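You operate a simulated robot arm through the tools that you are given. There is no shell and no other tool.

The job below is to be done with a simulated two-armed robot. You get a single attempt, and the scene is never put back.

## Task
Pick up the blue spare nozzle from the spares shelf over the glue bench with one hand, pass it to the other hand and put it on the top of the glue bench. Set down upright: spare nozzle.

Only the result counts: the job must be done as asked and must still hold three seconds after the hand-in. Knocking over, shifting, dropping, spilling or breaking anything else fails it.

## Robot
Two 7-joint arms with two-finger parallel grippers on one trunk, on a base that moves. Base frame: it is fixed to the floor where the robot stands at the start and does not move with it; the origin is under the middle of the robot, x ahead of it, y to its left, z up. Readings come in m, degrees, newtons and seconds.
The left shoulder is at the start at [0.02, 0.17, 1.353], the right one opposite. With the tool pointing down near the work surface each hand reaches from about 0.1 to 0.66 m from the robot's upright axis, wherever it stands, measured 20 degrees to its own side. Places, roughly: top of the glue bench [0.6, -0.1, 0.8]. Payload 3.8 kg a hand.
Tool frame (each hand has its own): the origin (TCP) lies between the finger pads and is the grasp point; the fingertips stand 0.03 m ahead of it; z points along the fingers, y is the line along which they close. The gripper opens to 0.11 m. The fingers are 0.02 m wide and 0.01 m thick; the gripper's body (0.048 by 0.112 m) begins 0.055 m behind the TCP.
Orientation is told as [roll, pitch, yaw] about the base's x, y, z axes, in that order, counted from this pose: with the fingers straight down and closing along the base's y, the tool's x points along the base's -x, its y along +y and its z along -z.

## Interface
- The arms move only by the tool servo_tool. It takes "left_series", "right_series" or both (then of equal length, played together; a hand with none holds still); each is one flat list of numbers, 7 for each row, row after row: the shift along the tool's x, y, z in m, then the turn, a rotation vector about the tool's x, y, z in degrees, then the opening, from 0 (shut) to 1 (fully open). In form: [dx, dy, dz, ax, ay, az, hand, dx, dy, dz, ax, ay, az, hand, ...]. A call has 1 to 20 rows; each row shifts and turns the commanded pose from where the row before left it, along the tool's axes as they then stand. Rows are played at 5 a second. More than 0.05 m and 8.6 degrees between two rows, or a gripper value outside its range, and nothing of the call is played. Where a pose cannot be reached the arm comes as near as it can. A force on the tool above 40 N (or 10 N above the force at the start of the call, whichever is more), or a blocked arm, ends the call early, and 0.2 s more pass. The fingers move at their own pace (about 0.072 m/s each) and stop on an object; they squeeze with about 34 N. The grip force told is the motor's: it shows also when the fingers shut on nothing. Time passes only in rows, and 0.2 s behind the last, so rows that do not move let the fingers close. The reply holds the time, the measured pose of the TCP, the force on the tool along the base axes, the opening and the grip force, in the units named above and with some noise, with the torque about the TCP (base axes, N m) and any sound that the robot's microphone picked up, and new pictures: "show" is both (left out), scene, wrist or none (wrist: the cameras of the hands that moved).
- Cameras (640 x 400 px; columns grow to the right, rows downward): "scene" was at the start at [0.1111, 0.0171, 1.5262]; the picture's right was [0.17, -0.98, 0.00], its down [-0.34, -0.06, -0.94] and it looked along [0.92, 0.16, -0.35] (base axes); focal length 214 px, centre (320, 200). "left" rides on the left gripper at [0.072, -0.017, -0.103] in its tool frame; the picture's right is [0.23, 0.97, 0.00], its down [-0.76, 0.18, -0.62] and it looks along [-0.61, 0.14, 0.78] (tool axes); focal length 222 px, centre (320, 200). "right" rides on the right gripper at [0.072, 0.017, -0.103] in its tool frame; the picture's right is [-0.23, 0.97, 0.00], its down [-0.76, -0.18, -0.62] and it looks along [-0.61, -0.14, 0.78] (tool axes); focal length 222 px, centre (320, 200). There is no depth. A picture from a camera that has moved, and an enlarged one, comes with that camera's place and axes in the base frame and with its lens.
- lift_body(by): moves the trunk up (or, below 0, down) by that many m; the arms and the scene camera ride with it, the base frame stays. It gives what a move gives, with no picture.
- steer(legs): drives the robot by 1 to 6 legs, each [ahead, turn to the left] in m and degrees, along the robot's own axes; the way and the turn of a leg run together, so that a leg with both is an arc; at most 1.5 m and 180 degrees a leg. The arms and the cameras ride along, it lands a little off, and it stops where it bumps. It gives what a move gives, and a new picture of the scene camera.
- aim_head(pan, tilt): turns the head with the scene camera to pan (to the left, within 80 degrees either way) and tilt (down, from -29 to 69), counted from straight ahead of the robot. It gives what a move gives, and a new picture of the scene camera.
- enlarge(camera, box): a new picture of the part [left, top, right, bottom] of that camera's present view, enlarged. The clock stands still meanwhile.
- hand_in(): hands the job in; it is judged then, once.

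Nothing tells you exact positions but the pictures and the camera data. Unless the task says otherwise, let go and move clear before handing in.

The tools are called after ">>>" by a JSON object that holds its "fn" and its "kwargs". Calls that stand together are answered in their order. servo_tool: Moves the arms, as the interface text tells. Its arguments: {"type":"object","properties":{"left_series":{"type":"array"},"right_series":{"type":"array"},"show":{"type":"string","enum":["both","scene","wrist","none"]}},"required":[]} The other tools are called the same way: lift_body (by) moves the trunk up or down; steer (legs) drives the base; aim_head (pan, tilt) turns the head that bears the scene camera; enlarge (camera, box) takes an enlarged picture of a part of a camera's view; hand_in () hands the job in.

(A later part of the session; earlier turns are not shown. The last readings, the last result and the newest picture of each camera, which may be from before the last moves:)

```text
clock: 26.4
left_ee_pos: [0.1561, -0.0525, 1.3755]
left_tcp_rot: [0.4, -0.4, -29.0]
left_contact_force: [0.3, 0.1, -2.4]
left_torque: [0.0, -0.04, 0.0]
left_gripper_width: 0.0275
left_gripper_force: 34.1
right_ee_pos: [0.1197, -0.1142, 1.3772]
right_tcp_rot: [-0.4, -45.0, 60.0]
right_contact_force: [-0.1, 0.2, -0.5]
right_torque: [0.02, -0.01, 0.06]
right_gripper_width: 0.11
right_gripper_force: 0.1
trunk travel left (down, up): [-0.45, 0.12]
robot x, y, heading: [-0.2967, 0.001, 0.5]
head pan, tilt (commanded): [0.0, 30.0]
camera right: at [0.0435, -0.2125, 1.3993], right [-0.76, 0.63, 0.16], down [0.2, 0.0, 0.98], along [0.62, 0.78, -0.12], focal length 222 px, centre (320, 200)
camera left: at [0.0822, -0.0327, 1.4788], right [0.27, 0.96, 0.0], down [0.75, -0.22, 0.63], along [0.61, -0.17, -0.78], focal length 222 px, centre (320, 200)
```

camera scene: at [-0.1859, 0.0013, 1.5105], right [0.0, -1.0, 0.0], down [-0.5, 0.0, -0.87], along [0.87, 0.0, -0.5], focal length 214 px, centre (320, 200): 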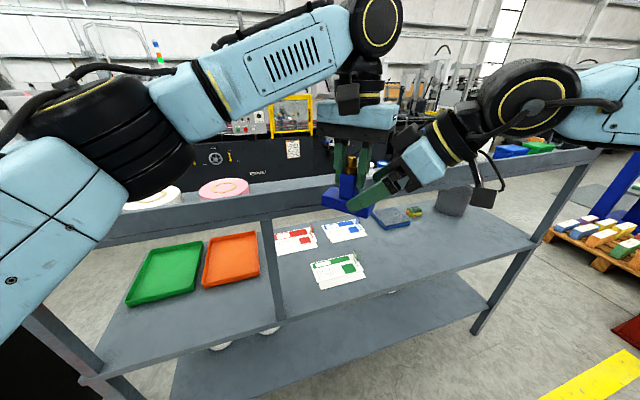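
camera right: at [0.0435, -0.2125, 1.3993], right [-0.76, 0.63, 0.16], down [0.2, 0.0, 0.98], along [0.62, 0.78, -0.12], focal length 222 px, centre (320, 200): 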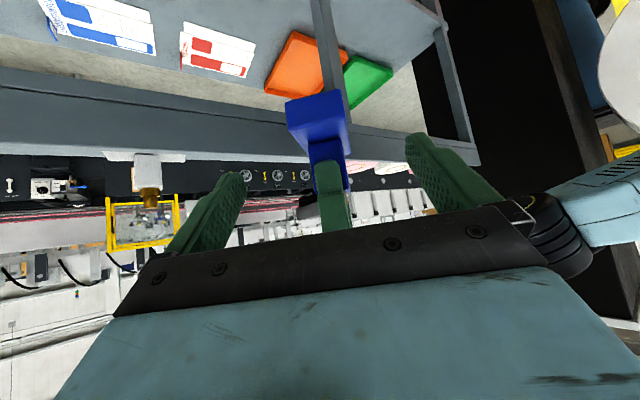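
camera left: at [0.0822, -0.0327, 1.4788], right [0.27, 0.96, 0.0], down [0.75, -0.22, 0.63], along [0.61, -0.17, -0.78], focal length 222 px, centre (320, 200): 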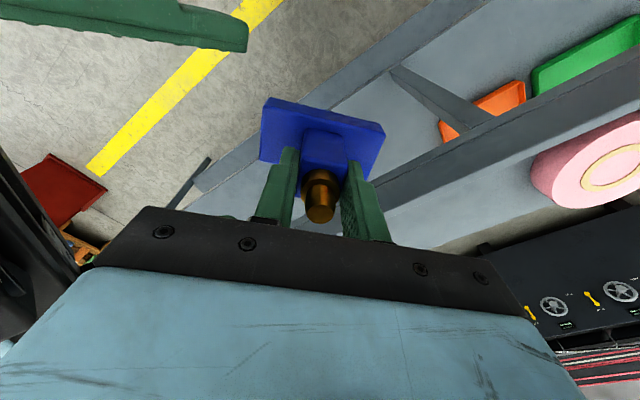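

Clearance is restored and the sideways alignment is within 1 mm. I advance again along the tilted axis to just over the near half of the base, about 8 mm lower relative to the palms than before.

>>> {"fn": "servo_tool", "kwargs": {"left_series": [0, 0, 0, 0.5, 0.15, 0, 0, 0, 0, 0, 0, 0, 0, 0, 0, 0, 0, 0, 0, 0, 0, 0, 0, 0, 0, 0, 0, 0, 0, 0, 0, 0, 0, 0, 0, 0, 0, 0, 0, 0, 0, 0], "right_series": [0.0057, 0, 0, 0, 0, 0, 1, 0, 0, 0.015, 0, 0, 0, 1, 0, 0, 0.015, 0, 0, 0, 1, 0, 0, 0.015, 0, 0, 0, 1, 0, 0, 0.0139, 0, 0, 0, 1, 0, 0, 0, 0, 0, 0, 1], "show": "both"}}

```text
clock: 27.8
left_ee_pos: [0.1552, -0.0509, 1.3757]
left_tcp_rot: [-0.2, -0.1, -29.1]
left_contact_force: [0.3, 0.0, -2.7]
left_torque: [-0.01, 0.01, 0.0]
left_gripper_width: 0.0275
left_gripper_force: 34.2
right_ee_pos: [0.1394, -0.0822, 1.3313]
right_tcp_rot: [-0.2, -45.2, 60.0]
right_contact_force: [0.0, 0.7, 0.4]
right_torque: [0.03, -0.01, -0.01]
right_gripper_width: 0.1099
right_gripper_force: 0.1
trunk travel left (down, up): [-0.45, 0.12]
robot x, y, heading: [-0.2924, 0.0028, 0.2]
head pan, tilt (commanded): [0.0, 30.0]
camera scene: at [-0.1864, 0.0002, 1.5106], right [0.0, -1.0, 0.0], down [-0.5, 0.0, -0.87], along [0.87, 0.0, -0.5], focal length 214 px, centre (320, 200)
camera right: at [0.0621, -0.1802, 1.3534], right [-0.76, 0.63, 0.16], down [0.2, 0.0, 0.98], along [0.62, 0.78, -0.12], focal length 222 px, centre (320, 200)
camera left: at [0.0832, -0.0324, 1.4792], right [0.27, 0.96, 0.0], down [0.75, -0.21, 0.62], along [0.6, -0.17, -0.78], focal length 222 px, centre (320, 200)
```

scene: 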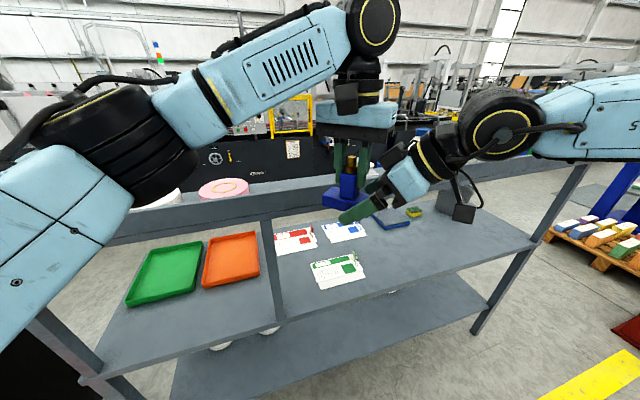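
right: 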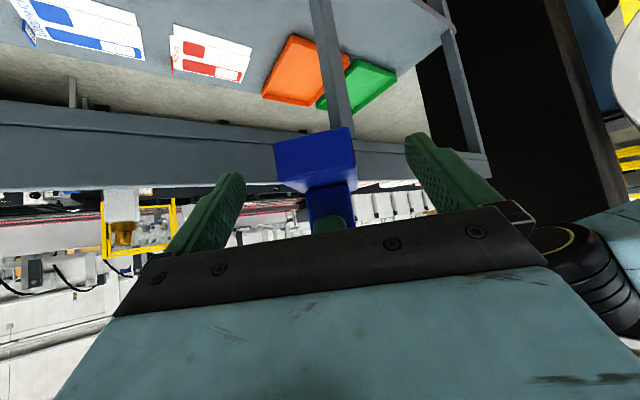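
left: 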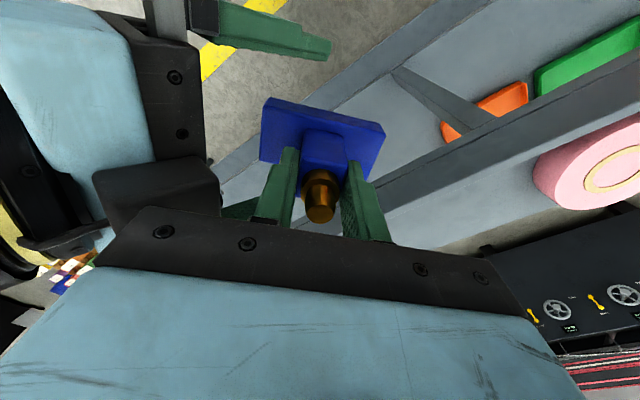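

No contact, and the right fingers now straddle the near half of the base as computed. I close the right gripper while the left hand still holds the post.

>>> {"fn": "servo_tool", "kwargs": {"right_series": [0, 0, 0, 0, 0, 0, 0.7, 0, 0, 0, 0, 0, 0, 0.5, 0, 0, 0, 0, 0, 0, 0.3, 0, 0, 0, 0, 0, 0, 0, 0, 0, 0, 0, 0, 0, 0, 0, 0, 0, 0, 0, 0, 0], "show": "both"}}

```text
clock: 29.2
left_ee_pos: [0.1558, -0.0528, 1.3752]
left_tcp_rot: [-0.2, -0.2, -28.9]
left_contact_force: [4.9, -2.6, -5.1]
left_torque: [-0.28, -0.54, -0.43]
left_gripper_width: 0.0279
left_gripper_force: 34.7
right_ee_pos: [0.1394, -0.083, 1.3315]
right_tcp_rot: [-0.3, -45.2, 60.0]
right_contact_force: [-6.2, 2.5, 0.0]
right_torque: [0.19, 0.25, 0.65]
right_gripper_width: 0.0441
right_gripper_force: 34.2
trunk travel left (down, up): [-0.45, 0.12]
robot x, y, heading: [-0.2966, -0.0011, 0.4]
head pan, tilt (commanded): [0.0, 30.0]
camera scene: at [-0.1863, 0.0006, 1.5106], right [0.0, -1.0, 0.0], down [-0.5, 0.0, -0.87], along [0.87, 0.0, -0.5], focal length 214 px, centre (320, 200)
camera right: at [0.0618, -0.1797, 1.3535], right [-0.76, 0.63, 0.16], down [0.2, 0.0, 0.98], along [0.62, 0.78, -0.12], focal length 222 px, centre (320, 200)
```

scene: 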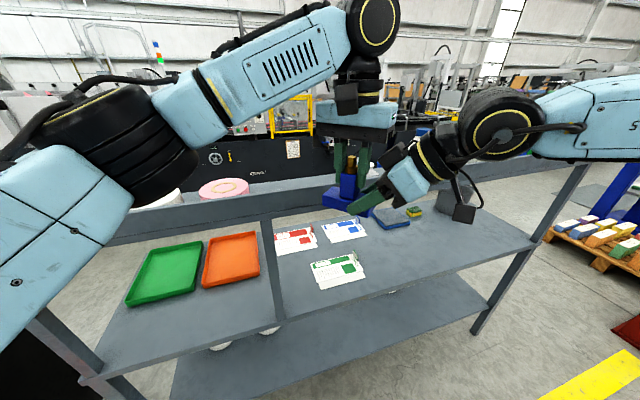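
right: 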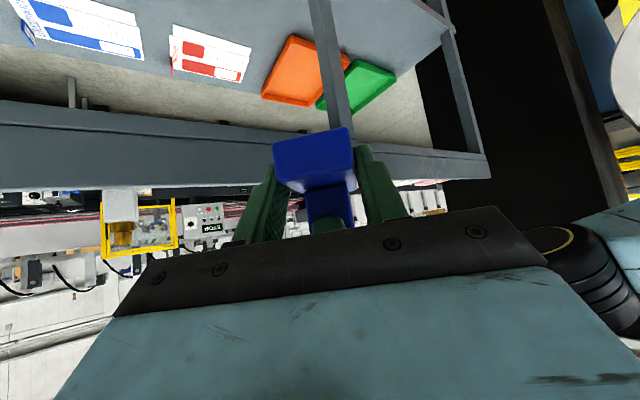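

The right hand grips the base at 0.044 m. I open the left fingers only slightly and hold, to see that the nozzle stays put in the right hand.

>>> {"fn": "servo_tool", "kwargs": {"left_series": [0, 0, 0, 0, 0, 0, 0.35, 0, 0, 0, 0, 0, 0, 0.45, 0, 0, 0, 0, 0, 0, 0.45, 0, 0, 0, 0, 0, 0, 0.45], "show": "both"}}

```text
clock: 30.2
left_ee_pos: [0.1557, -0.0506, 1.3756]
left_tcp_rot: [-0.2, -0.1, -29.0]
left_contact_force: [-0.3, -1.1, 1.0]
left_torque: [0.01, -0.01, 0.02]
left_gripper_width: 0.0495
left_gripper_force: 0.0
right_ee_pos: [0.1393, -0.0818, 1.3309]
right_tcp_rot: [-0.3, -45.0, 60.0]
right_contact_force: [-0.7, 0.8, -0.2]
right_torque: [-0.12, 0.07, 0.04]
right_gripper_width: 0.0437
right_gripper_force: 34.4
trunk travel left (down, up): [-0.45, 0.12]
robot x, y, heading: [-0.2924, 0.0016, 0.1]
head pan, tilt (commanded): [0.0, 30.0]
camera scene: at [-0.1863, 0.0007, 1.5106], right [0.0, -1.0, 0.0], down [-0.5, 0.0, -0.87], along [0.87, 0.0, -0.5], focal length 214 px, centre (320, 200)
camera left: at [0.0833, -0.0319, 1.4792], right [0.27, 0.96, 0.0], down [0.75, -0.21, 0.62], along [0.6, -0.17, -0.78], focal length 222 px, centre (320, 200)
```

scene: 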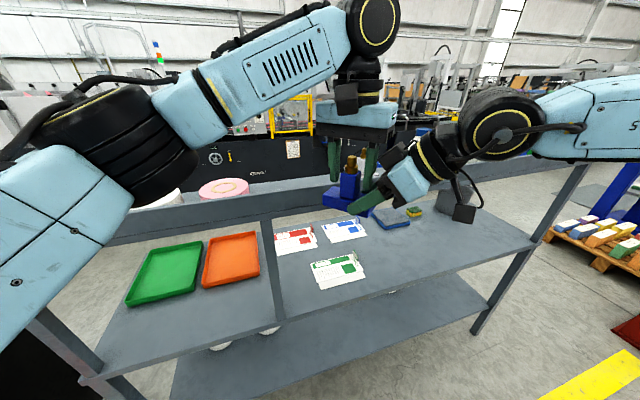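
left: 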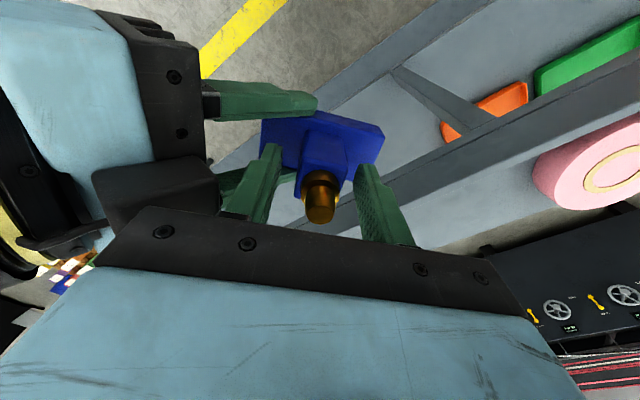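

The nozzle stays put in the right hand. Now the left hand goes straight up, clear of it.

>>> {"fn": "servo_tool", "kwargs": {"left_series": [0, 0, -0.01, 0, 0, 0, 0.45, 0, 0, -0.02, 0, 0, 0, 0.45, 0, 0, -0.025, 0, 0, 0, 0.45, 0, 0, -0.025, 0, 0, 0, 0.45, 0, 0, -0.025, 0, 0, 0, 0.45, 0, 0, 0, 0, 0, 0, 0.45], "show": "both"}}

```text
clock: 31.6
left_ee_pos: [0.1565, -0.0499, 1.48]
left_tcp_rot: [-0.2, -0.2, -29.1]
left_contact_force: [0.2, 0.2, -0.1]
left_torque: [-0.03, 0.04, 0.02]
left_gripper_width: 0.0495
left_gripper_force: 0.1
right_ee_pos: [0.1401, -0.0819, 1.3305]
right_tcp_rot: [-0.3, -45.1, 60.0]
right_contact_force: [0.6, -0.1, 0.3]
right_torque: [-0.06, 0.05, 0.0]
right_gripper_width: 0.0438
right_gripper_force: 34.0
trunk travel left (down, up): [-0.45, 0.12]
robot x, y, heading: [-0.2944, -0.0016, 0.4]
head pan, tilt (commanded): [0.0, 30.0]
camera scene: at [-0.1856, 0.001, 1.5105], right [0.0, -1.0, 0.0], down [-0.5, 0.0, -0.87], along [0.87, 0.0, -0.5], focal length 214 px, centre (320, 200)
camera left: at [0.0835, -0.03, 1.583], right [0.27, 0.96, 0.0], down [0.75, -0.21, 0.62], along [0.6, -0.17, -0.78], focal length 222 px, centre (320, 200)
```

scene: 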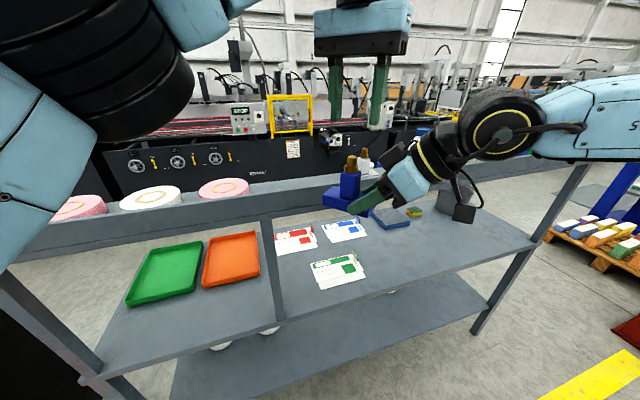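
left: 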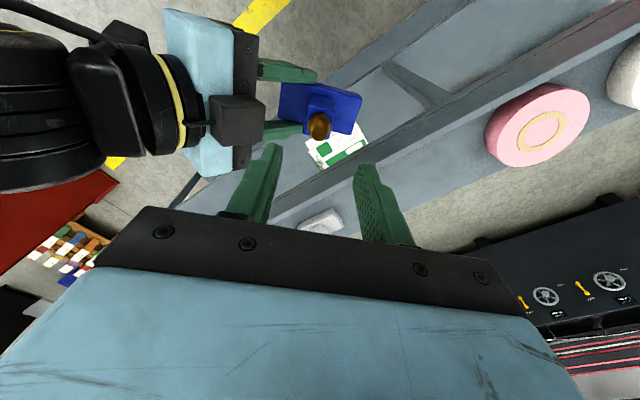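

The handover worked and the nozzle is in the right hand only. I check how upright it is, and then move the left hand well out of the way.

>>> {"fn": "enlarge", "kwargs": {"camera": "scene", "box": [290, 130, 450, 230]}}

>>> {"fn": "enlarge", "kwargs": {"camera": "left", "box": [220, 50, 420, 190]}}

```text
4.00 times, centred on (370, 180) of scene
camera zoom: at [-0.1856, 0.001, 1.5105], right [0.0, -1.0, 0.0], down [-0.5, 0.0, -0.87], along [0.87, 0.0, -0.5], focal length 858 px, centre (120, 280)
```

zoom: 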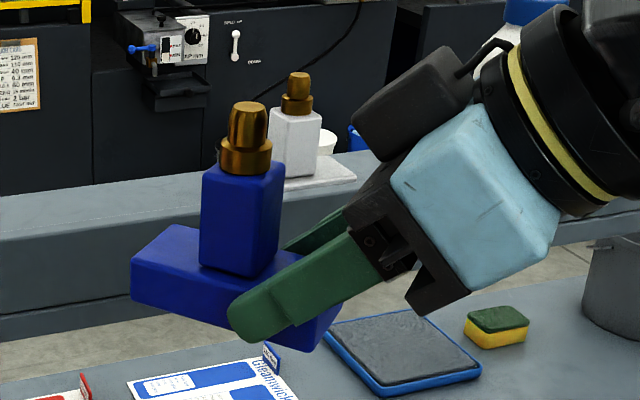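

```text
2.86 times, centred on (320, 120) of left
camera zoom: at [0.0835, -0.03, 1.583], right [0.27, 0.96, 0.0], down [0.75, -0.21, 0.62], along [0.6, -0.17, -0.78], focal length 635 px, centre (320, 429)
```

zoom: 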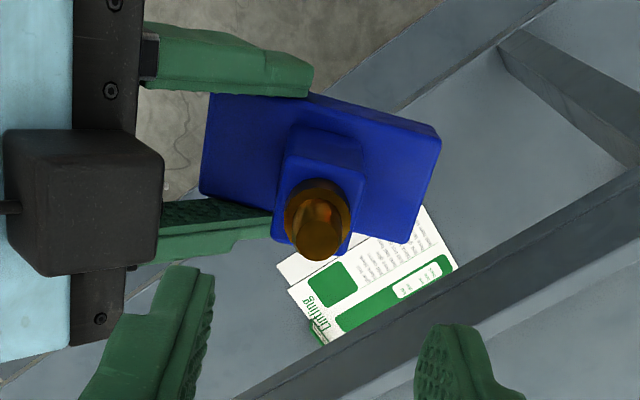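

The nozzle stands practically upright in the right hand. I now tuck the left hand back toward the left side and turn the right hand about the vertical to yaw 20°, roughly square to the bench. The nozzle stays upright during that turn.

>>> {"fn": "servo_tool", "kwargs": {"left_series": [0.028, 0.0115, 0, 0, 0, 0, 0.45, 0.028, 0.0115, 0, 0, 0, 0, 0.45, 0.028, 0.0115, 0, 0, 0, 0, 0.45, 0.028, 0.0115, 0, 0, 0, 0, 0.45, 0.028, 0.0115, 0, 0, 0, 0, 0.45, 0.028, 0.0115, 0, 0, 0, 0, 0.45, 0.028, 0.0115, 0, 0, 0, 0, 0.45, 0.028, 0.0115, 0, 0, 0, 0, 0.45], "right_series": [0, 0, 0, 0, 0, 0, 0, 0, 0, 0, 0, 0, 0, 0, 0, 0, 0, 0, 0, 0, 0, 0, 0, 0, 4, 0, 4, 0, 0, 0, 0, 5, 0, 5, 0, 0, 0, 0, 5, 0, 5, 0, 0, 0, 0, 5, 0, 5, 0, 0, 0, 0, 5, 0, 5, 0], "show": "both"}}

```text
clock: 33.4
left_ee_pos: [0.0055, 0.1393, 1.4797]
left_tcp_rot: [-0.2, -0.1, -29.1]
left_contact_force: [-0.4, 0.5, 0.7]
left_torque: [0.0, -0.01, 0.01]
left_gripper_width: 0.0494
left_gripper_force: 0.1
right_ee_pos: [0.1396, -0.0824, 1.3296]
right_tcp_rot: [-0.4, -45.3, 26.0]
right_contact_force: [0.2, -0.1, 0.0]
right_torque: [-0.09, 0.11, 0.0]
right_gripper_width: 0.0437
right_gripper_force: 33.6
trunk travel left (down, up): [-0.45, 0.12]
robot x, y, heading: [-0.2953, -0.0049, 0.4]
head pan, tilt (commanded): [0.0, 30.0]
camera scene: at [-0.1866, 0.0016, 1.5106], right [0.0, -1.0, 0.0], down [-0.5, 0.0, -0.87], along [0.87, 0.0, -0.5], focal length 214 px, centre (320, 200)
camera right: at [0.0201, -0.1194, 1.3528], right [-0.28, 0.95, 0.16], down [0.16, -0.12, 0.98], along [0.95, 0.3, -0.12], focal length 222 px, centre (320, 200)
camera left: at [-0.0678, 0.1595, 1.5828], right [0.27, 0.96, 0.0], down [0.75, -0.21, 0.62], along [0.6, -0.17, -0.78], focal length 222 px, centre (320, 200)
```

scene: 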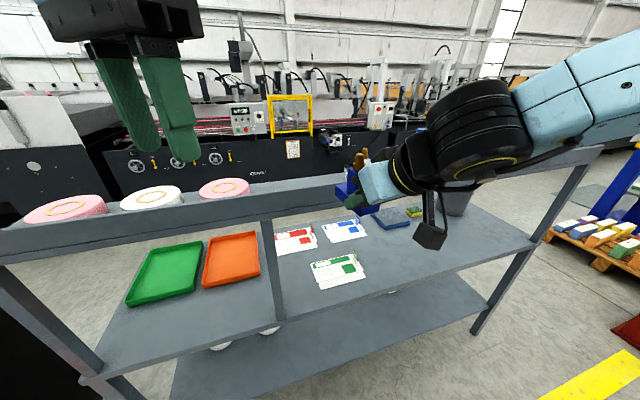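
right: 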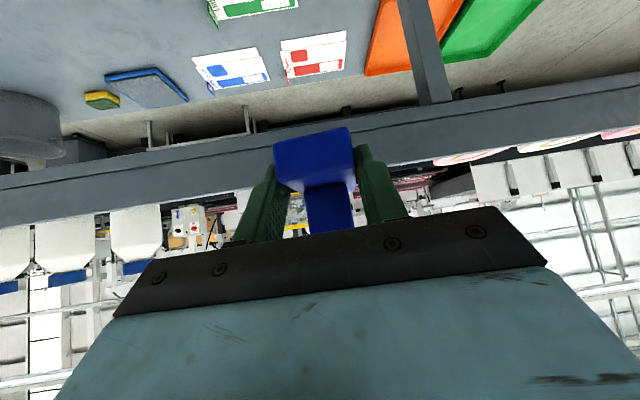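
left: 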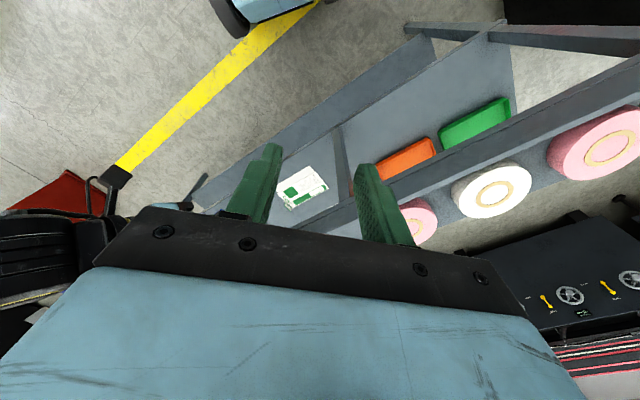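

The right hand is square to the bench with the nozzle upright, and everything is well in front of the bench edge. I lower the trunk by 0.38 m so the hand can pass under the shelf.

>>> {"fn": "lift_body", "kwargs": {"by": -0.2}}

>>> {"fn": "aim_head", "kwargs": {"pan": -10, "tilt": 30}}

```text
clock: 35.5
left_ee_pos: [0.0048, 0.1385, 1.2792]
left_tcp_rot: [-0.1, 0.0, -29.1]
left_contact_force: [-1.4, -0.8, -0.1]
left_torque: [0.01, -0.01, 0.02]
left_gripper_width: 0.0495
left_gripper_force: 0.0
right_ee_pos: [0.1396, -0.0828, 1.1298]
right_tcp_rot: [-0.2, -45.2, 25.9]
right_contact_force: [-0.2, 0.2, 0.0]
right_torque: [-0.02, 0.08, 0.03]
right_gripper_width: 0.0438
right_gripper_force: 33.4
trunk travel left (down, up): [-0.25, 0.32]
robot x, y, heading: [-0.294, 0.002, 0.2]
head pan, tilt (commanded): [0.0, 30.0]
```

```text
clock: 36.3
left_ee_pos: [0.0059, 0.1384, 1.279]
left_tcp_rot: [-0.1, -0.2, -29.1]
left_contact_force: [0.2, -0.2, -0.5]
left_torque: [0.01, -0.04, -0.03]
left_gripper_width: 0.0494
left_gripper_force: 0.1
right_ee_pos: [0.1398, -0.0812, 1.1312]
right_tcp_rot: [-0.2, -45.2, 26.0]
right_contact_force: [0.0, 0.2, 0.0]
right_torque: [-0.06, 0.1, -0.02]
right_gripper_width: 0.0437
right_gripper_force: 34.4
trunk travel left (down, up): [-0.25, 0.32]
robot x, y, heading: [-0.2966, -0.0054, 0.1]
head pan, tilt (commanded): [-10.0, 30.0]
camera scene: at [-0.1876, -0.015, 1.3106], right [-0.17, -0.99, 0.0], down [-0.49, 0.09, -0.87], along [0.85, -0.15, -0.5], focal length 214 px, centre (320, 200)
```

scene: 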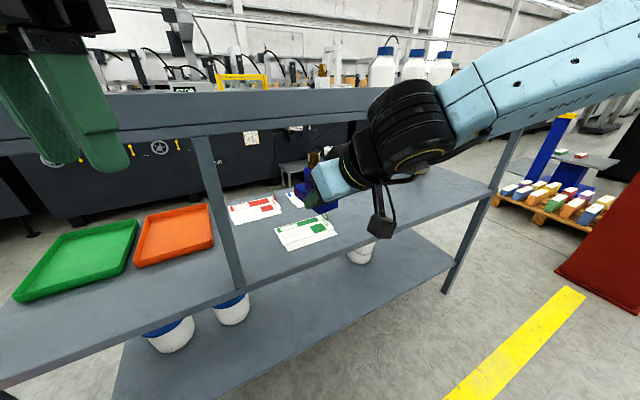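

All clear so far. While still in front of the bench I move the right hand sideways to the right, in line with the free bench area.

>>> {"fn": "servo_tool", "kwargs": {"right_series": [0.002, -0.0266, -0.002, 0, 0, 0, 0, 0.002, -0.0266, -0.002, 0, 0, 0, 0, 0.002, -0.0266, -0.002, 0, 0, 0, 0, 0.002, -0.0266, -0.002, 0, 0, 0, 0, 0.002, -0.0266, -0.002, 0, 0, 0, 0, 0.002, -0.0266, -0.002, 0, 0, 0, 0, 0.002, -0.0266, -0.002, 0, 0, 0, 0, 0.002, -0.0266, -0.002, 0, 0, 0, 0, 0.002, -0.0266, -0.002, 0, 0, 0, 0, 0.002, -0.0266, -0.002, 0, 0, 0, 0], "show": "both"}}

```text
clock: 38.5
left_ee_pos: [0.0055, 0.1364, 1.2795]
left_tcp_rot: [-0.2, 0.0, -29.1]
left_contact_force: [0.4, -1.1, 0.7]
left_torque: [0.1, -0.01, 0.01]
left_gripper_width: 0.0494
left_gripper_force: 0.0
right_ee_pos: [0.232, -0.3377, 1.1295]
right_tcp_rot: [-0.1, -45.1, 25.9]
right_contact_force: [-0.4, 0.0, 0.9]
right_torque: [0.02, 0.12, -0.01]
right_gripper_width: 0.0438
right_gripper_force: 33.9
trunk travel left (down, up): [-0.25, 0.32]
robot x, y, heading: [-0.2971, 0.0017, 0.2]
head pan, tilt (commanded): [-10.0, 30.0]
camera scene: at [-0.1868, -0.017, 1.3104], right [-0.17, -0.99, 0.0], down [-0.49, 0.09, -0.87], along [0.85, -0.15, -0.5], focal length 214 px, centre (320, 200)
camera right: at [0.1122, -0.3751, 1.1527], right [-0.28, 0.95, 0.16], down [0.16, -0.12, 0.98], along [0.95, 0.3, -0.12], focal length 222 px, centre (320, 200)
```

scene: 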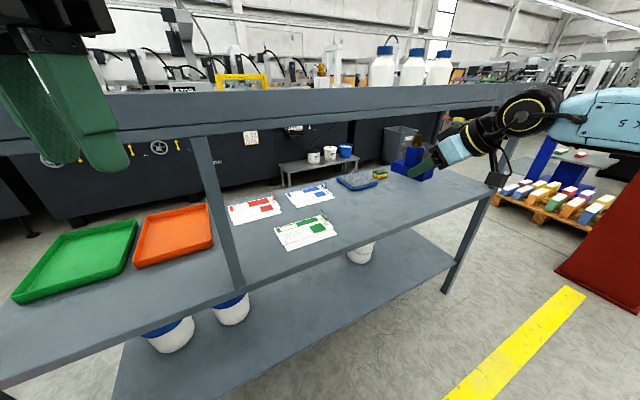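
right: 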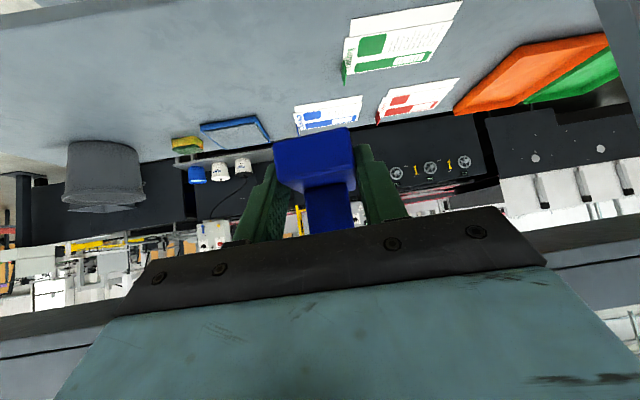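

The right hand is lined up with the free area. Before driving in I tuck the left hand further back so it can't reach the shelf, and then lower the trunk the rest of the way.

>>> {"fn": "servo_tool", "kwargs": {"left_series": [0.0224, -0.001, 0, 0, 0, 0, 0.45, 0.0224, -0.001, 0, 0, 0, 0, 0.45, 0.0224, -0.001, 0, 0, 0, 0, 0.45, 0.0224, -0.001, 0, 0, 0, 0, 0.45, 0.0224, -0.001, 0, 0, 0, 0, 0.45], "show": "none"}}

>>> {"fn": "lift_body", "kwargs": {"by": -0.19}}

>>> {"fn": "aim_head", "kwargs": {"pan": -20, "tilt": 25}}

```text
clock: 39.7
left_ee_pos: [-0.0952, 0.1883, 1.2802]
left_tcp_rot: [-0.2, -0.2, -29.1]
left_contact_force: [0.3, -0.3, -0.5]
left_torque: [0.0, 0.02, -0.01]
left_gripper_width: 0.0494
left_gripper_force: 0.1
right_ee_pos: [0.2298, -0.335, 1.1328]
right_tcp_rot: [-0.2, -45.2, 25.9]
right_contact_force: [0.3, -0.7, -0.2]
right_torque: [-0.06, 0.08, 0.0]
right_gripper_width: 0.0439
right_gripper_force: 33.9
trunk travel left (down, up): [-0.25, 0.32]
robot x, y, heading: [-0.299, -0.0031, -0.1]
head pan, tilt (commanded): [-10.0, 30.0]
```

```text
clock: 41.8
left_ee_pos: [-0.0951, 0.1891, 1.0913]
left_tcp_rot: [-0.2, 0.0, -29.0]
left_contact_force: [-0.1, -0.4, -0.4]
left_torque: [-0.01, 0.0, -0.02]
left_gripper_width: 0.0497
left_gripper_force: 0.1
right_ee_pos: [0.2309, -0.3362, 0.9431]
right_tcp_rot: [-0.2, -45.1, 25.9]
right_contact_force: [-0.2, -0.3, 0.4]
right_torque: [-0.02, 0.13, 0.01]
right_gripper_width: 0.0437
right_gripper_force: 34.0
trunk travel left (down, up): [-0.06, 0.51]
robot x, y, heading: [-0.2944, 0.0035, 0.1]
head pan, tilt (commanded): [-10.0, 30.0]
```

```text
clock: 42.5
left_ee_pos: [-0.0947, 0.1882, 1.0903]
left_tcp_rot: [-0.1, -0.1, -29.1]
left_contact_force: [0.2, 0.0, 0.1]
left_torque: [-0.01, 0.0, -0.01]
left_gripper_width: 0.0496
left_gripper_force: 0.1
right_ee_pos: [0.2311, -0.3342, 0.9413]
right_tcp_rot: [-0.2, -45.2, 25.9]
right_contact_force: [0.6, -0.1, -0.2]
right_torque: [-0.04, 0.07, -0.01]
right_gripper_width: 0.0436
right_gripper_force: 34.0
trunk travel left (down, up): [-0.06, 0.51]
robot x, y, heading: [-0.2989, 0.001, 0.2]
head pan, tilt (commanded): [-20.0, 25.0]
camera scene: at [-0.19, -0.0309, 1.1285], right [-0.34, -0.94, 0.0], down [-0.4, 0.14, -0.91], along [0.85, -0.31, -0.42], focal length 214 px, centre (320, 200)
```

scene: 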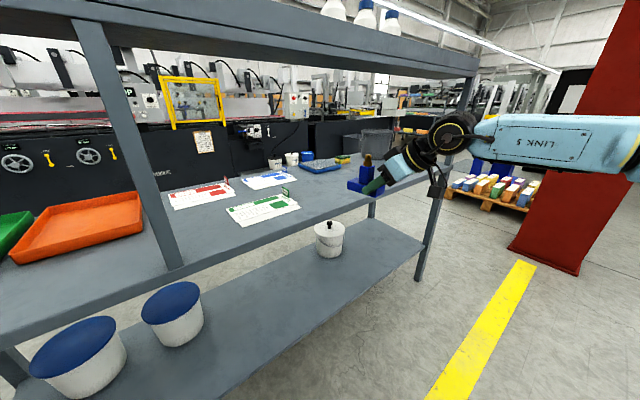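

The camera is now just under shelf height, and the nozzle is at bench-clearing height in front of the free area. I drive 0.15 m forward.

>>> {"fn": "steer", "kwargs": {"legs": [[0.15, 0]]}}

```text
clock: 43.9
left_ee_pos: [0.0564, 0.1877, 1.0895]
left_tcp_rot: [-0.2, -0.1, -29.0]
left_contact_force: [0.2, 0.1, 0.3]
left_torque: [0.01, 0.02, -0.01]
left_gripper_width: 0.0494
left_gripper_force: 0.1
right_ee_pos: [0.381, -0.3348, 0.9416]
right_tcp_rot: [-0.2, -45.2, 25.9]
right_contact_force: [0.1, -0.6, -0.1]
right_torque: [-0.02, 0.09, -0.02]
right_gripper_width: 0.0437
right_gripper_force: 34.0
trunk travel left (down, up): [-0.06, 0.51]
robot x, y, heading: [-0.1436, -0.001, 0.3]
head pan, tilt (commanded): [-20.0, 25.0]
camera scene: at [-0.0385, -0.0303, 1.1284], right [-0.34, -0.94, 0.0], down [-0.4, 0.14, -0.91], along [0.85, -0.31, -0.42], focal length 214 px, centre (320, 200)
```

scene: 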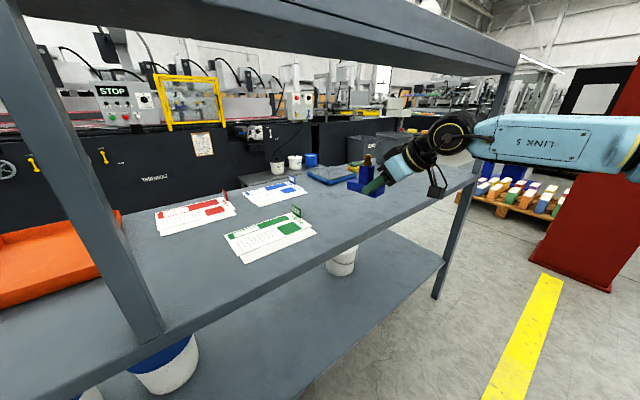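

The nozzle is now over the bench's front strip, right of the green card, and the bench height of 0.8 checks out from two views. I extend about 7 cm further in and go down to about 2 cm above the surface.

>>> {"fn": "servo_tool", "kwargs": {"right_series": [-0.0117, -0.0023, 0.0117, 0, 0, 0, 0, -0.0117, -0.0023, 0.0117, 0, 0, 0, 0, -0.0117, -0.0023, 0.0117, 0, 0, 0, 0, -0.0117, -0.0023, 0.0117, 0, 0, 0, 0, 0.0106, 0, 0.0106, 0, 0, 0, 0, 0.0106, 0, 0.0106, 0, 0, 0, 0, 0.0106, 0, 0.0106, 0, 0, 0, 0, 0.0106, 0, 0.0106, 0, 0, 0, 0, 0.0106, 0, 0.0106, 0, 0, 0, 0, 0.0106, 0, 0.0106, 0, 0, 0, 0, 0, 0, 0, 0, 0, 0, 0], "show": "both"}}

```text
clock: 46.2
left_ee_pos: [0.0551, 0.1879, 1.0901]
left_tcp_rot: [-0.1, -0.1, -29.0]
left_contact_force: [-0.9, 0.7, -0.3]
left_torque: [-0.02, 0.0, 0.04]
left_gripper_width: 0.0498
left_gripper_force: 0.0
right_ee_pos: [0.4453, -0.3142, 0.8526]
right_tcp_rot: [-0.2, -45.2, 26.1]
right_contact_force: [0.7, 0.7, -0.2]
right_torque: [-0.06, 0.07, -0.02]
right_gripper_width: 0.0438
right_gripper_force: 33.8
trunk travel left (down, up): [-0.06, 0.51]
robot x, y, heading: [-0.1491, -0.0015, -0.1]
head pan, tilt (commanded): [-20.0, 25.0]
camera scene: at [-0.0391, -0.0303, 1.1285], right [-0.34, -0.94, 0.0], down [-0.4, 0.14, -0.91], along [0.85, -0.31, -0.42], focal length 214 px, centre (320, 200)
camera right: at [0.3273, -0.3511, 0.8748], right [-0.28, 0.95, 0.16], down [0.16, -0.12, 0.98], along [0.95, 0.3, -0.12], focal length 222 px, centre (320, 200)
```

scene: 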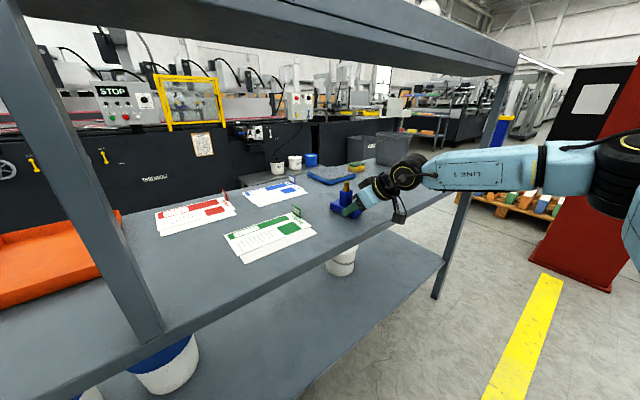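
right: 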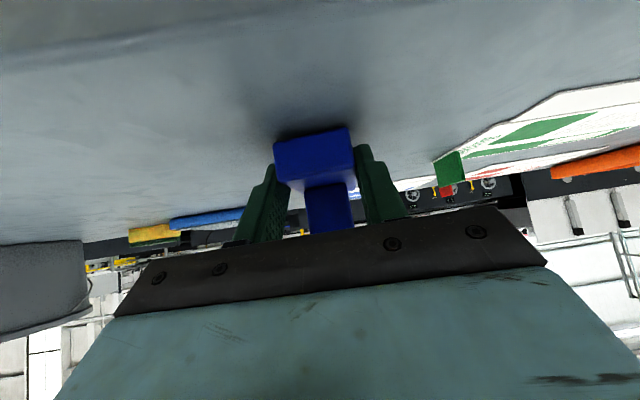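

The nozzle is about 2 cm above the bench. I check its tilt and the gap closely before the final descent.

>>> {"fn": "enlarge", "kwargs": {"camera": "scene", "box": [310, 160, 430, 235]}}

>>> {"fn": "enlarge", "kwargs": {"camera": "right", "box": [220, 90, 420, 240]}}

```text
5.33 times, centred on (370, 198) of scene
camera zoom: at [-0.0391, -0.0303, 1.1285], right [-0.34, -0.94, 0.0], down [-0.4, 0.14, -0.91], along [0.85, -0.31, -0.42], focal length 1144 px, centre (53, 213)
```

zoom: 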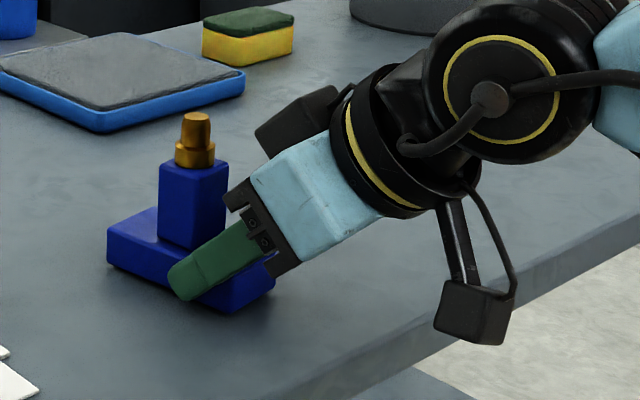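

```text
2.67 times, centred on (320, 165) of right
camera zoom: at [0.3273, -0.3511, 0.8748], right [-0.28, 0.95, 0.16], down [0.16, -0.12, 0.98], along [0.95, 0.3, -0.12], focal length 592 px, centre (320, 293)
```

zoom: 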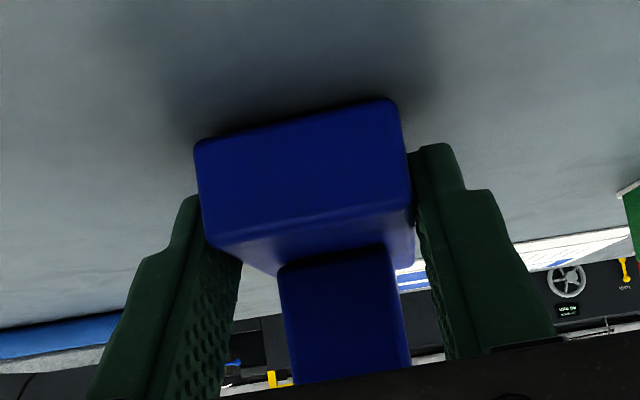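

It is upright to within about a degree, with open bench around it. I go down slowly in 3 mm steps while watching the force.

>>> {"fn": "servo_tool", "kwargs": {"right_series": [0.0021, 0, 0.0021, 0, 0, 0, 0, 0.0021, 0, 0.0021, 0, 0, 0, 0, 0.0021, 0, 0.0021, 0, 0, 0, 0, 0.0021, 0, 0.0021, 0, 0, 0, 0, 0.0021, 0, 0.0021, 0, 0, 0, 0, 0, 0, 0, 0, 0, 0, 0], "show": "wrist"}}

```text
clock: 47.5
left_ee_pos: [0.0551, 0.1887, 1.0908]
left_tcp_rot: [-0.2, -0.2, -29.0]
left_contact_force: [0.5, 0.0, 0.6]
left_torque: [0.03, 0.01, 0.03]
left_gripper_width: 0.0497
left_gripper_force: 0.1
right_ee_pos: [0.4494, -0.3126, 0.849]
right_tcp_rot: [-0.4, -46.6, 26.1]
right_contact_force: [2.0, -0.2, 6.9]
right_torque: [-0.01, 0.11, -0.02]
right_gripper_width: 0.0436
right_gripper_force: 34.0
trunk travel left (down, up): [-0.06, 0.51]
robot x, y, heading: [-0.1469, -0.0007, -0.2]
head pan, tilt (commanded): [-20.0, 25.0]
stopped in row 6 (right hand): the force on the tool passed its limit at 41 N (the readings are from after the stop); the commanded pose is now the measured one
camera right: at [0.3298, -0.3504, 0.8675], right [-0.28, 0.95, 0.16], down [0.14, -0.12, 0.98], along [0.95, 0.3, -0.1], focal length 222 px, centre (320, 200)
```

right: 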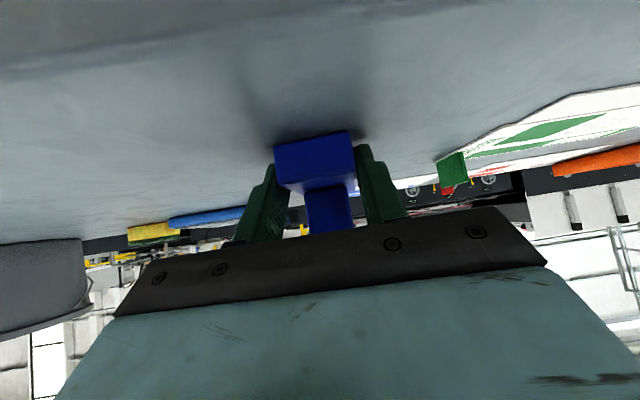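

Something touched early: the force limit tripped with the TCP at z≈0.849. The small pitch change suggests the nozzle's base met the bench about 1.5–2 cm higher than I assumed. I look closely.

>>> {"fn": "enlarge", "kwargs": {"camera": "scene", "box": [310, 160, 430, 235]}}

>>> {"fn": "enlarge", "kwargs": {"camera": "right", "box": [220, 90, 420, 240]}}

```text
5.33 times, centred on (370, 198) of scene
camera zoom: at [-0.0394, -0.0301, 1.1283], right [-0.34, -0.94, 0.0], down [-0.4, 0.14, -0.91], along [0.85, -0.31, -0.42], focal length 1144 px, centre (53, 213)
```

zoom: 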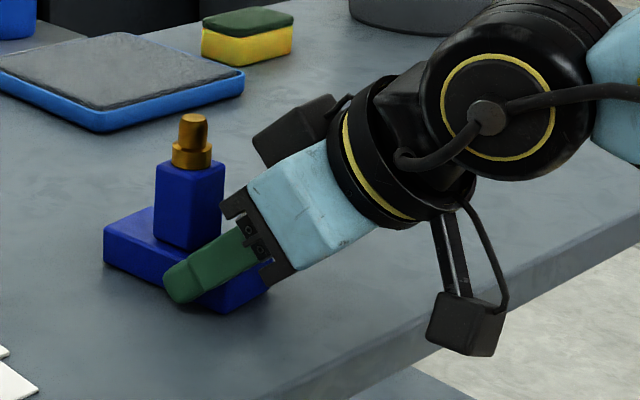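

```text
2.67 times, centred on (320, 165) of right
camera zoom: at [0.3298, -0.3504, 0.8675], right [-0.28, 0.95, 0.16], down [0.14, -0.12, 0.98], along [0.95, 0.3, -0.1], focal length 592 px, centre (320, 293)
```

zoom: 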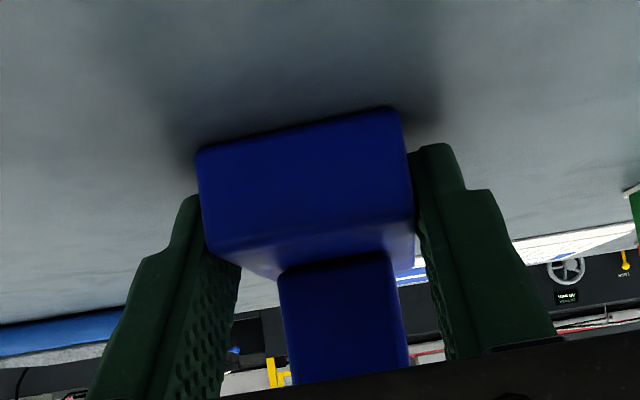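

Both ends of the base bottom compute to z≈0.819–0.820, and triangulating the card gives a bench height near 0.815. So the nozzle is standing level on the bench. I open the right fingers gently in place and watch it settle.

>>> {"fn": "servo_tool", "kwargs": {"right_series": [0, 0, 0, 0, 0, 0, 0.42, 0, 0, 0, 0, 0, 0, 0.46, 0, 0, 0, 0, 0, 0, 0.5, 0, 0, 0, 0, 0, 0, 0.5], "show": "both"}}

>>> {"fn": "enlarge", "kwargs": {"camera": "scene", "box": [310, 160, 430, 235]}}

>>> {"fn": "enlarge", "kwargs": {"camera": "right", "box": [220, 90, 420, 240]}}

```text
clock: 48.5
left_ee_pos: [0.0546, 0.1889, 1.0905]
left_tcp_rot: [-0.1, -0.1, -28.9]
left_contact_force: [-0.3, -0.2, -0.1]
left_torque: [0.0, 0.0, -0.03]
left_gripper_width: 0.0497
left_gripper_force: 0.1
right_ee_pos: [0.4493, -0.3143, 0.8489]
right_tcp_rot: [-0.6, -46.6, 26.1]
right_contact_force: [10.6, -8.5, 17.4]
right_torque: [0.3, -0.33, -0.38]
right_gripper_width: 0.0487
right_gripper_force: 0.0
trunk travel left (down, up): [-0.06, 0.51]
robot x, y, heading: [-0.145, -0.0028, 0.3]
head pan, tilt (commanded): [-20.0, 25.0]
camera scene: at [-0.0397, -0.0306, 1.1287], right [-0.34, -0.94, 0.0], down [-0.4, 0.14, -0.91], along [0.85, -0.31, -0.42], focal length 214 px, centre (320, 200)
camera right: at [0.3297, -0.3516, 0.8674], right [-0.28, 0.95, 0.16], down [0.14, -0.12, 0.98], along [0.95, 0.3, -0.1], focal length 222 px, centre (320, 200)
```

scene: 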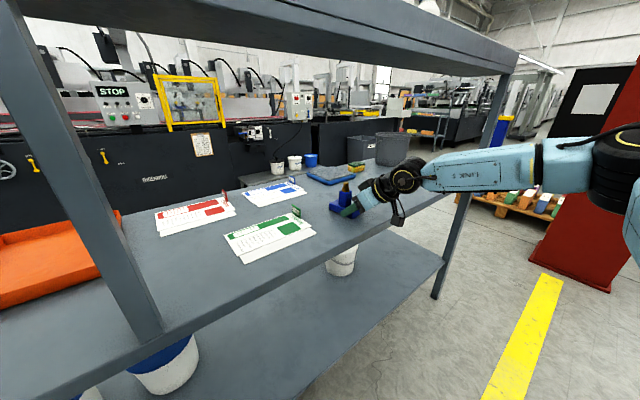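
right: 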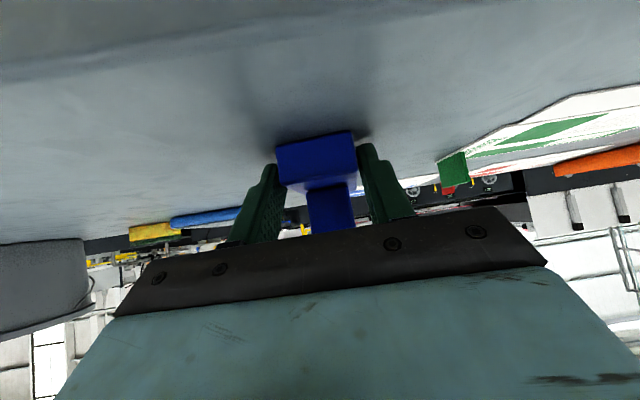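

```text
5.33 times, centred on (370, 198) of scene
camera zoom: at [-0.0397, -0.0306, 1.1287], right [-0.34, -0.94, 0.0], down [-0.4, 0.14, -0.91], along [0.85, -0.31, -0.42], focal length 1144 px, centre (53, 213)
```

zoom: 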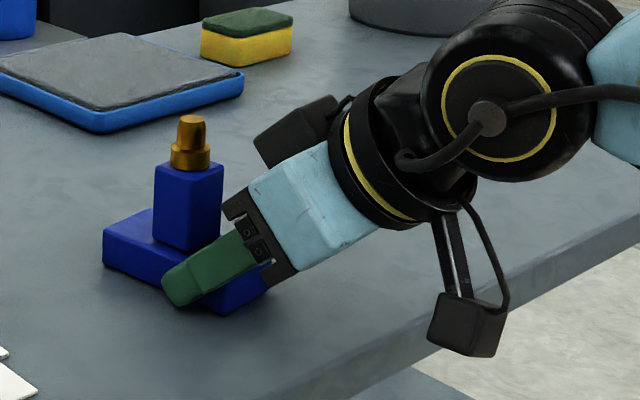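

```text
2.67 times, centred on (320, 165) of right
camera zoom: at [0.3297, -0.3516, 0.8674], right [-0.28, 0.95, 0.16], down [0.14, -0.12, 0.98], along [0.95, 0.3, -0.1], focal length 592 px, centre (320, 293)
```

zoom: 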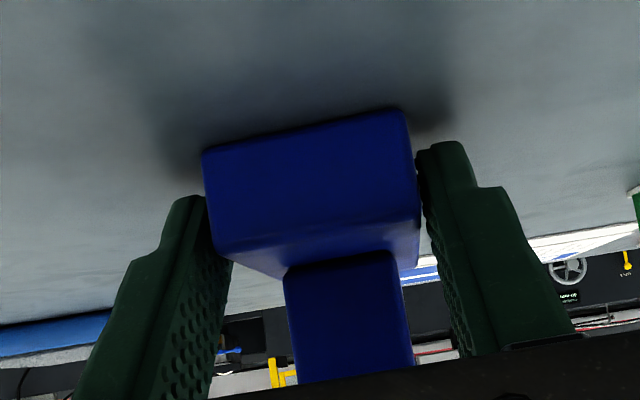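

The nozzle stands on the bench between the slightly opened fingers. I open wider in place so both fingers are fully clear before withdrawing.

>>> {"fn": "servo_tool", "kwargs": {"right_series": [0, 0, 0, 0, 0, 0, 0.58, 0, 0, 0, 0, 0, 0, 0.68, 0, 0, 0, 0, 0, 0, 0.78, 0, 0, 0, 0, 0, 0, 0.78], "show": "wrist"}}

>>> {"fn": "enlarge", "kwargs": {"camera": "scene", "box": [310, 160, 430, 235]}}

```text
clock: 49.5
left_ee_pos: [0.0532, 0.1868, 1.0902]
left_tcp_rot: [0.0, -0.2, -29.0]
left_contact_force: [-0.8, 0.7, 0.6]
left_torque: [0.0, 0.05, -0.01]
left_gripper_width: 0.0494
left_gripper_force: 0.0
right_ee_pos: [0.4483, -0.3156, 0.8482]
right_tcp_rot: [-0.7, -46.4, 25.9]
right_contact_force: [-0.8, -17.9, 22.2]
right_torque: [0.5, 0.09, 0.07]
right_gripper_width: 0.077
right_gripper_force: 0.1
trunk travel left (down, up): [-0.06, 0.51]
robot x, y, heading: [-0.1487, 0.0001, 0.3]
head pan, tilt (commanded): [-20.0, 25.0]
camera right: at [0.3284, -0.353, 0.8676], right [-0.28, 0.95, 0.16], down [0.14, -0.12, 0.98], along [0.95, 0.3, -0.1], focal length 222 px, centre (320, 200)
```

right: 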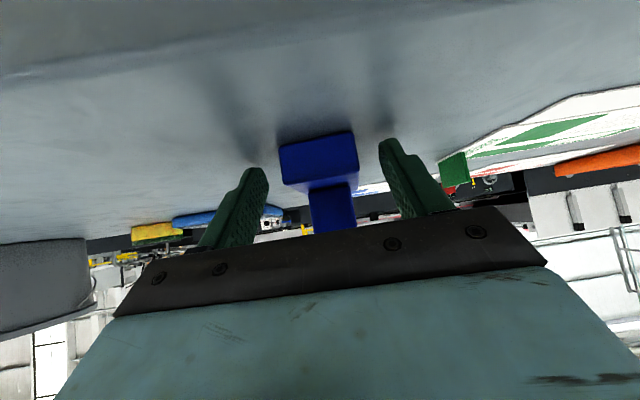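

```text
5.33 times, centred on (370, 198) of scene
camera zoom: at [-0.0411, -0.0314, 1.1288], right [-0.34, -0.94, 0.0], down [-0.4, 0.14, -0.91], along [0.85, -0.31, -0.42], focal length 1144 px, centre (53, 213)
```

zoom: 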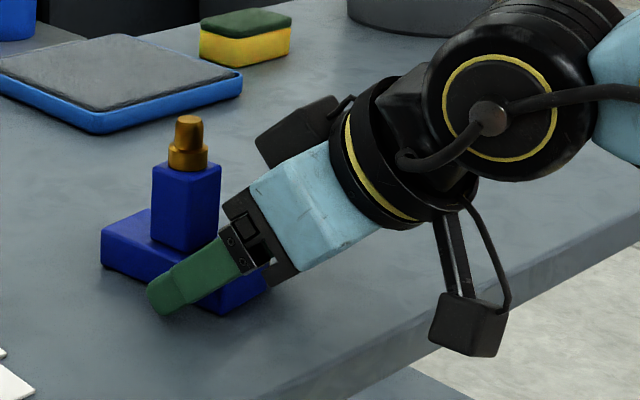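

The nozzle stands free and upright; the remaining force is only the fingertips resting on the bench. I lift a few millimetres and withdraw back and up along the tool axis.

>>> {"fn": "servo_tool", "kwargs": {"right_series": [-0.0022, 0, -0.0021, 0, 0, 0, 0.78, -0.0029, 0, -0.0028, 0, 0, 0, 0.78, 0, 0, -0.01, 0, 0, 0, 0.78, 0, 0, -0.015, 0, 0, 0, 0.78, 0, 0, -0.02, 0, 0, 0, 0.78, 0, 0, -0.02, 0, 0, 0, 0.78, 0, 0, -0.02, 0, 0, 0, 0.78, 0, 0, -0.02, 0, 0, 0, 0.78], "show": "both"}}

>>> {"fn": "enlarge", "kwargs": {"camera": "scene", "box": [300, 150, 440, 240]}}

```text
clock: 51.3
left_ee_pos: [0.054, 0.1886, 1.0899]
left_tcp_rot: [-0.2, -0.2, -29.1]
left_contact_force: [0.7, 0.0, 0.7]
left_torque: [-0.01, -0.03, 0.01]
left_gripper_width: 0.0495
left_gripper_force: 0.0
right_ee_pos: [0.3804, -0.3452, 0.9275]
right_tcp_rot: [-0.6, -46.2, 25.9]
right_contact_force: [0.4, -0.1, 1.0]
right_torque: [0.01, -0.02, 0.02]
right_gripper_width: 0.0857
right_gripper_force: 0.1
trunk travel left (down, up): [-0.06, 0.51]
robot x, y, heading: [-0.1482, -0.0015, 0.3]
head pan, tilt (commanded): [-20.0, 25.0]
camera scene: at [-0.0394, -0.0306, 1.1285], right [-0.34, -0.94, 0.0], down [-0.4, 0.14, -0.91], along [0.85, -0.31, -0.42], focal length 214 px, centre (320, 200)
camera right: at [0.2607, -0.3837, 0.9466], right [-0.28, 0.95, 0.16], down [0.14, -0.12, 0.98], along [0.95, 0.3, -0.1], focal length 222 px, centre (320, 200)
```

scene: 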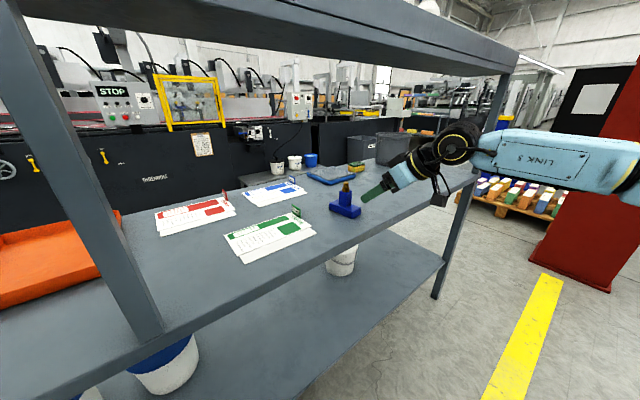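
right: 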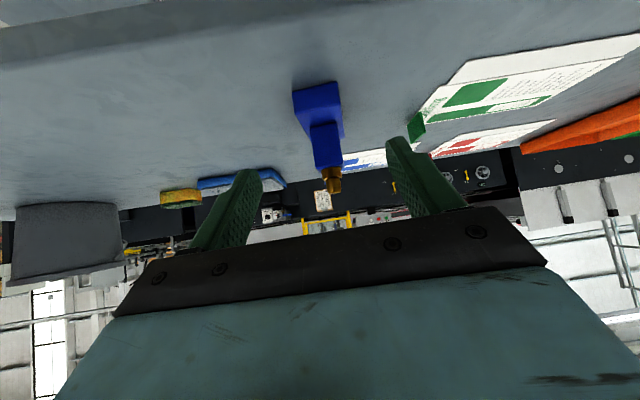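

```text
4.44 times, centred on (370, 195) of scene
camera zoom: at [-0.0394, -0.0306, 1.1285], right [-0.34, -0.94, 0.0], down [-0.4, 0.14, -0.91], along [0.85, -0.31, -0.42], focal length 953 px, centre (98, 222)
```

zoom: 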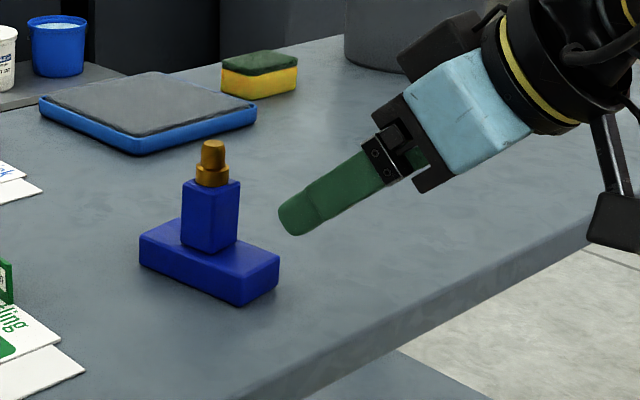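

The nozzle stands upright on the bench and the right hand is clear of it. I back the robot away a little and check the whole scene before handing in.

>>> {"fn": "steer", "kwargs": {"legs": [[-0.2, 0]]}}

>>> {"fn": "enlarge", "kwargs": {"camera": "scene", "box": [260, 120, 460, 245]}}

```text
clock: 52.9
left_ee_pos: [-0.1427, 0.1868, 1.0888]
left_tcp_rot: [-0.2, -0.2, -29.0]
left_contact_force: [0.3, -0.4, -0.3]
left_torque: [0.0, -0.04, 0.0]
left_gripper_width: 0.0496
left_gripper_force: 0.1
right_ee_pos: [0.1815, -0.3454, 0.9265]
right_tcp_rot: [-0.4, -46.2, 26.1]
right_contact_force: [-0.1, 0.7, 0.1]
right_torque: [-0.03, -0.03, -0.03]
right_gripper_width: 0.0857
right_gripper_force: 0.0
trunk travel left (down, up): [-0.06, 0.51]
robot x, y, heading: [-0.3433, 0.0017, 0.2]
head pan, tilt (commanded): [-20.0, 25.0]
camera scene: at [-0.2377, -0.031, 1.1286], right [-0.34, -0.94, 0.0], down [-0.4, 0.14, -0.91], along [0.85, -0.31, -0.42], focal length 214 px, centre (320, 200)
```

scene: 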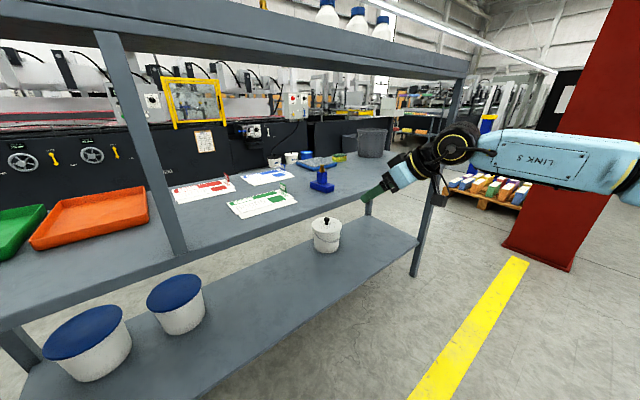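

```text
3.20 times, centred on (360, 182) of scene
camera zoom: at [-0.2377, -0.031, 1.1286], right [-0.34, -0.94, 0.0], down [-0.4, 0.14, -0.91], along [0.85, -0.31, -0.42], focal length 686 px, centre (192, 256)
```

zoom: 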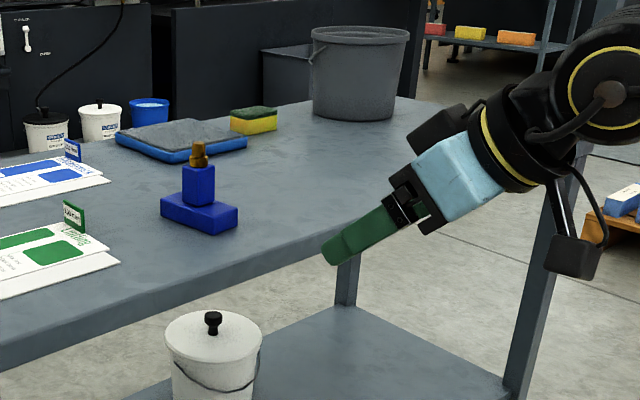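

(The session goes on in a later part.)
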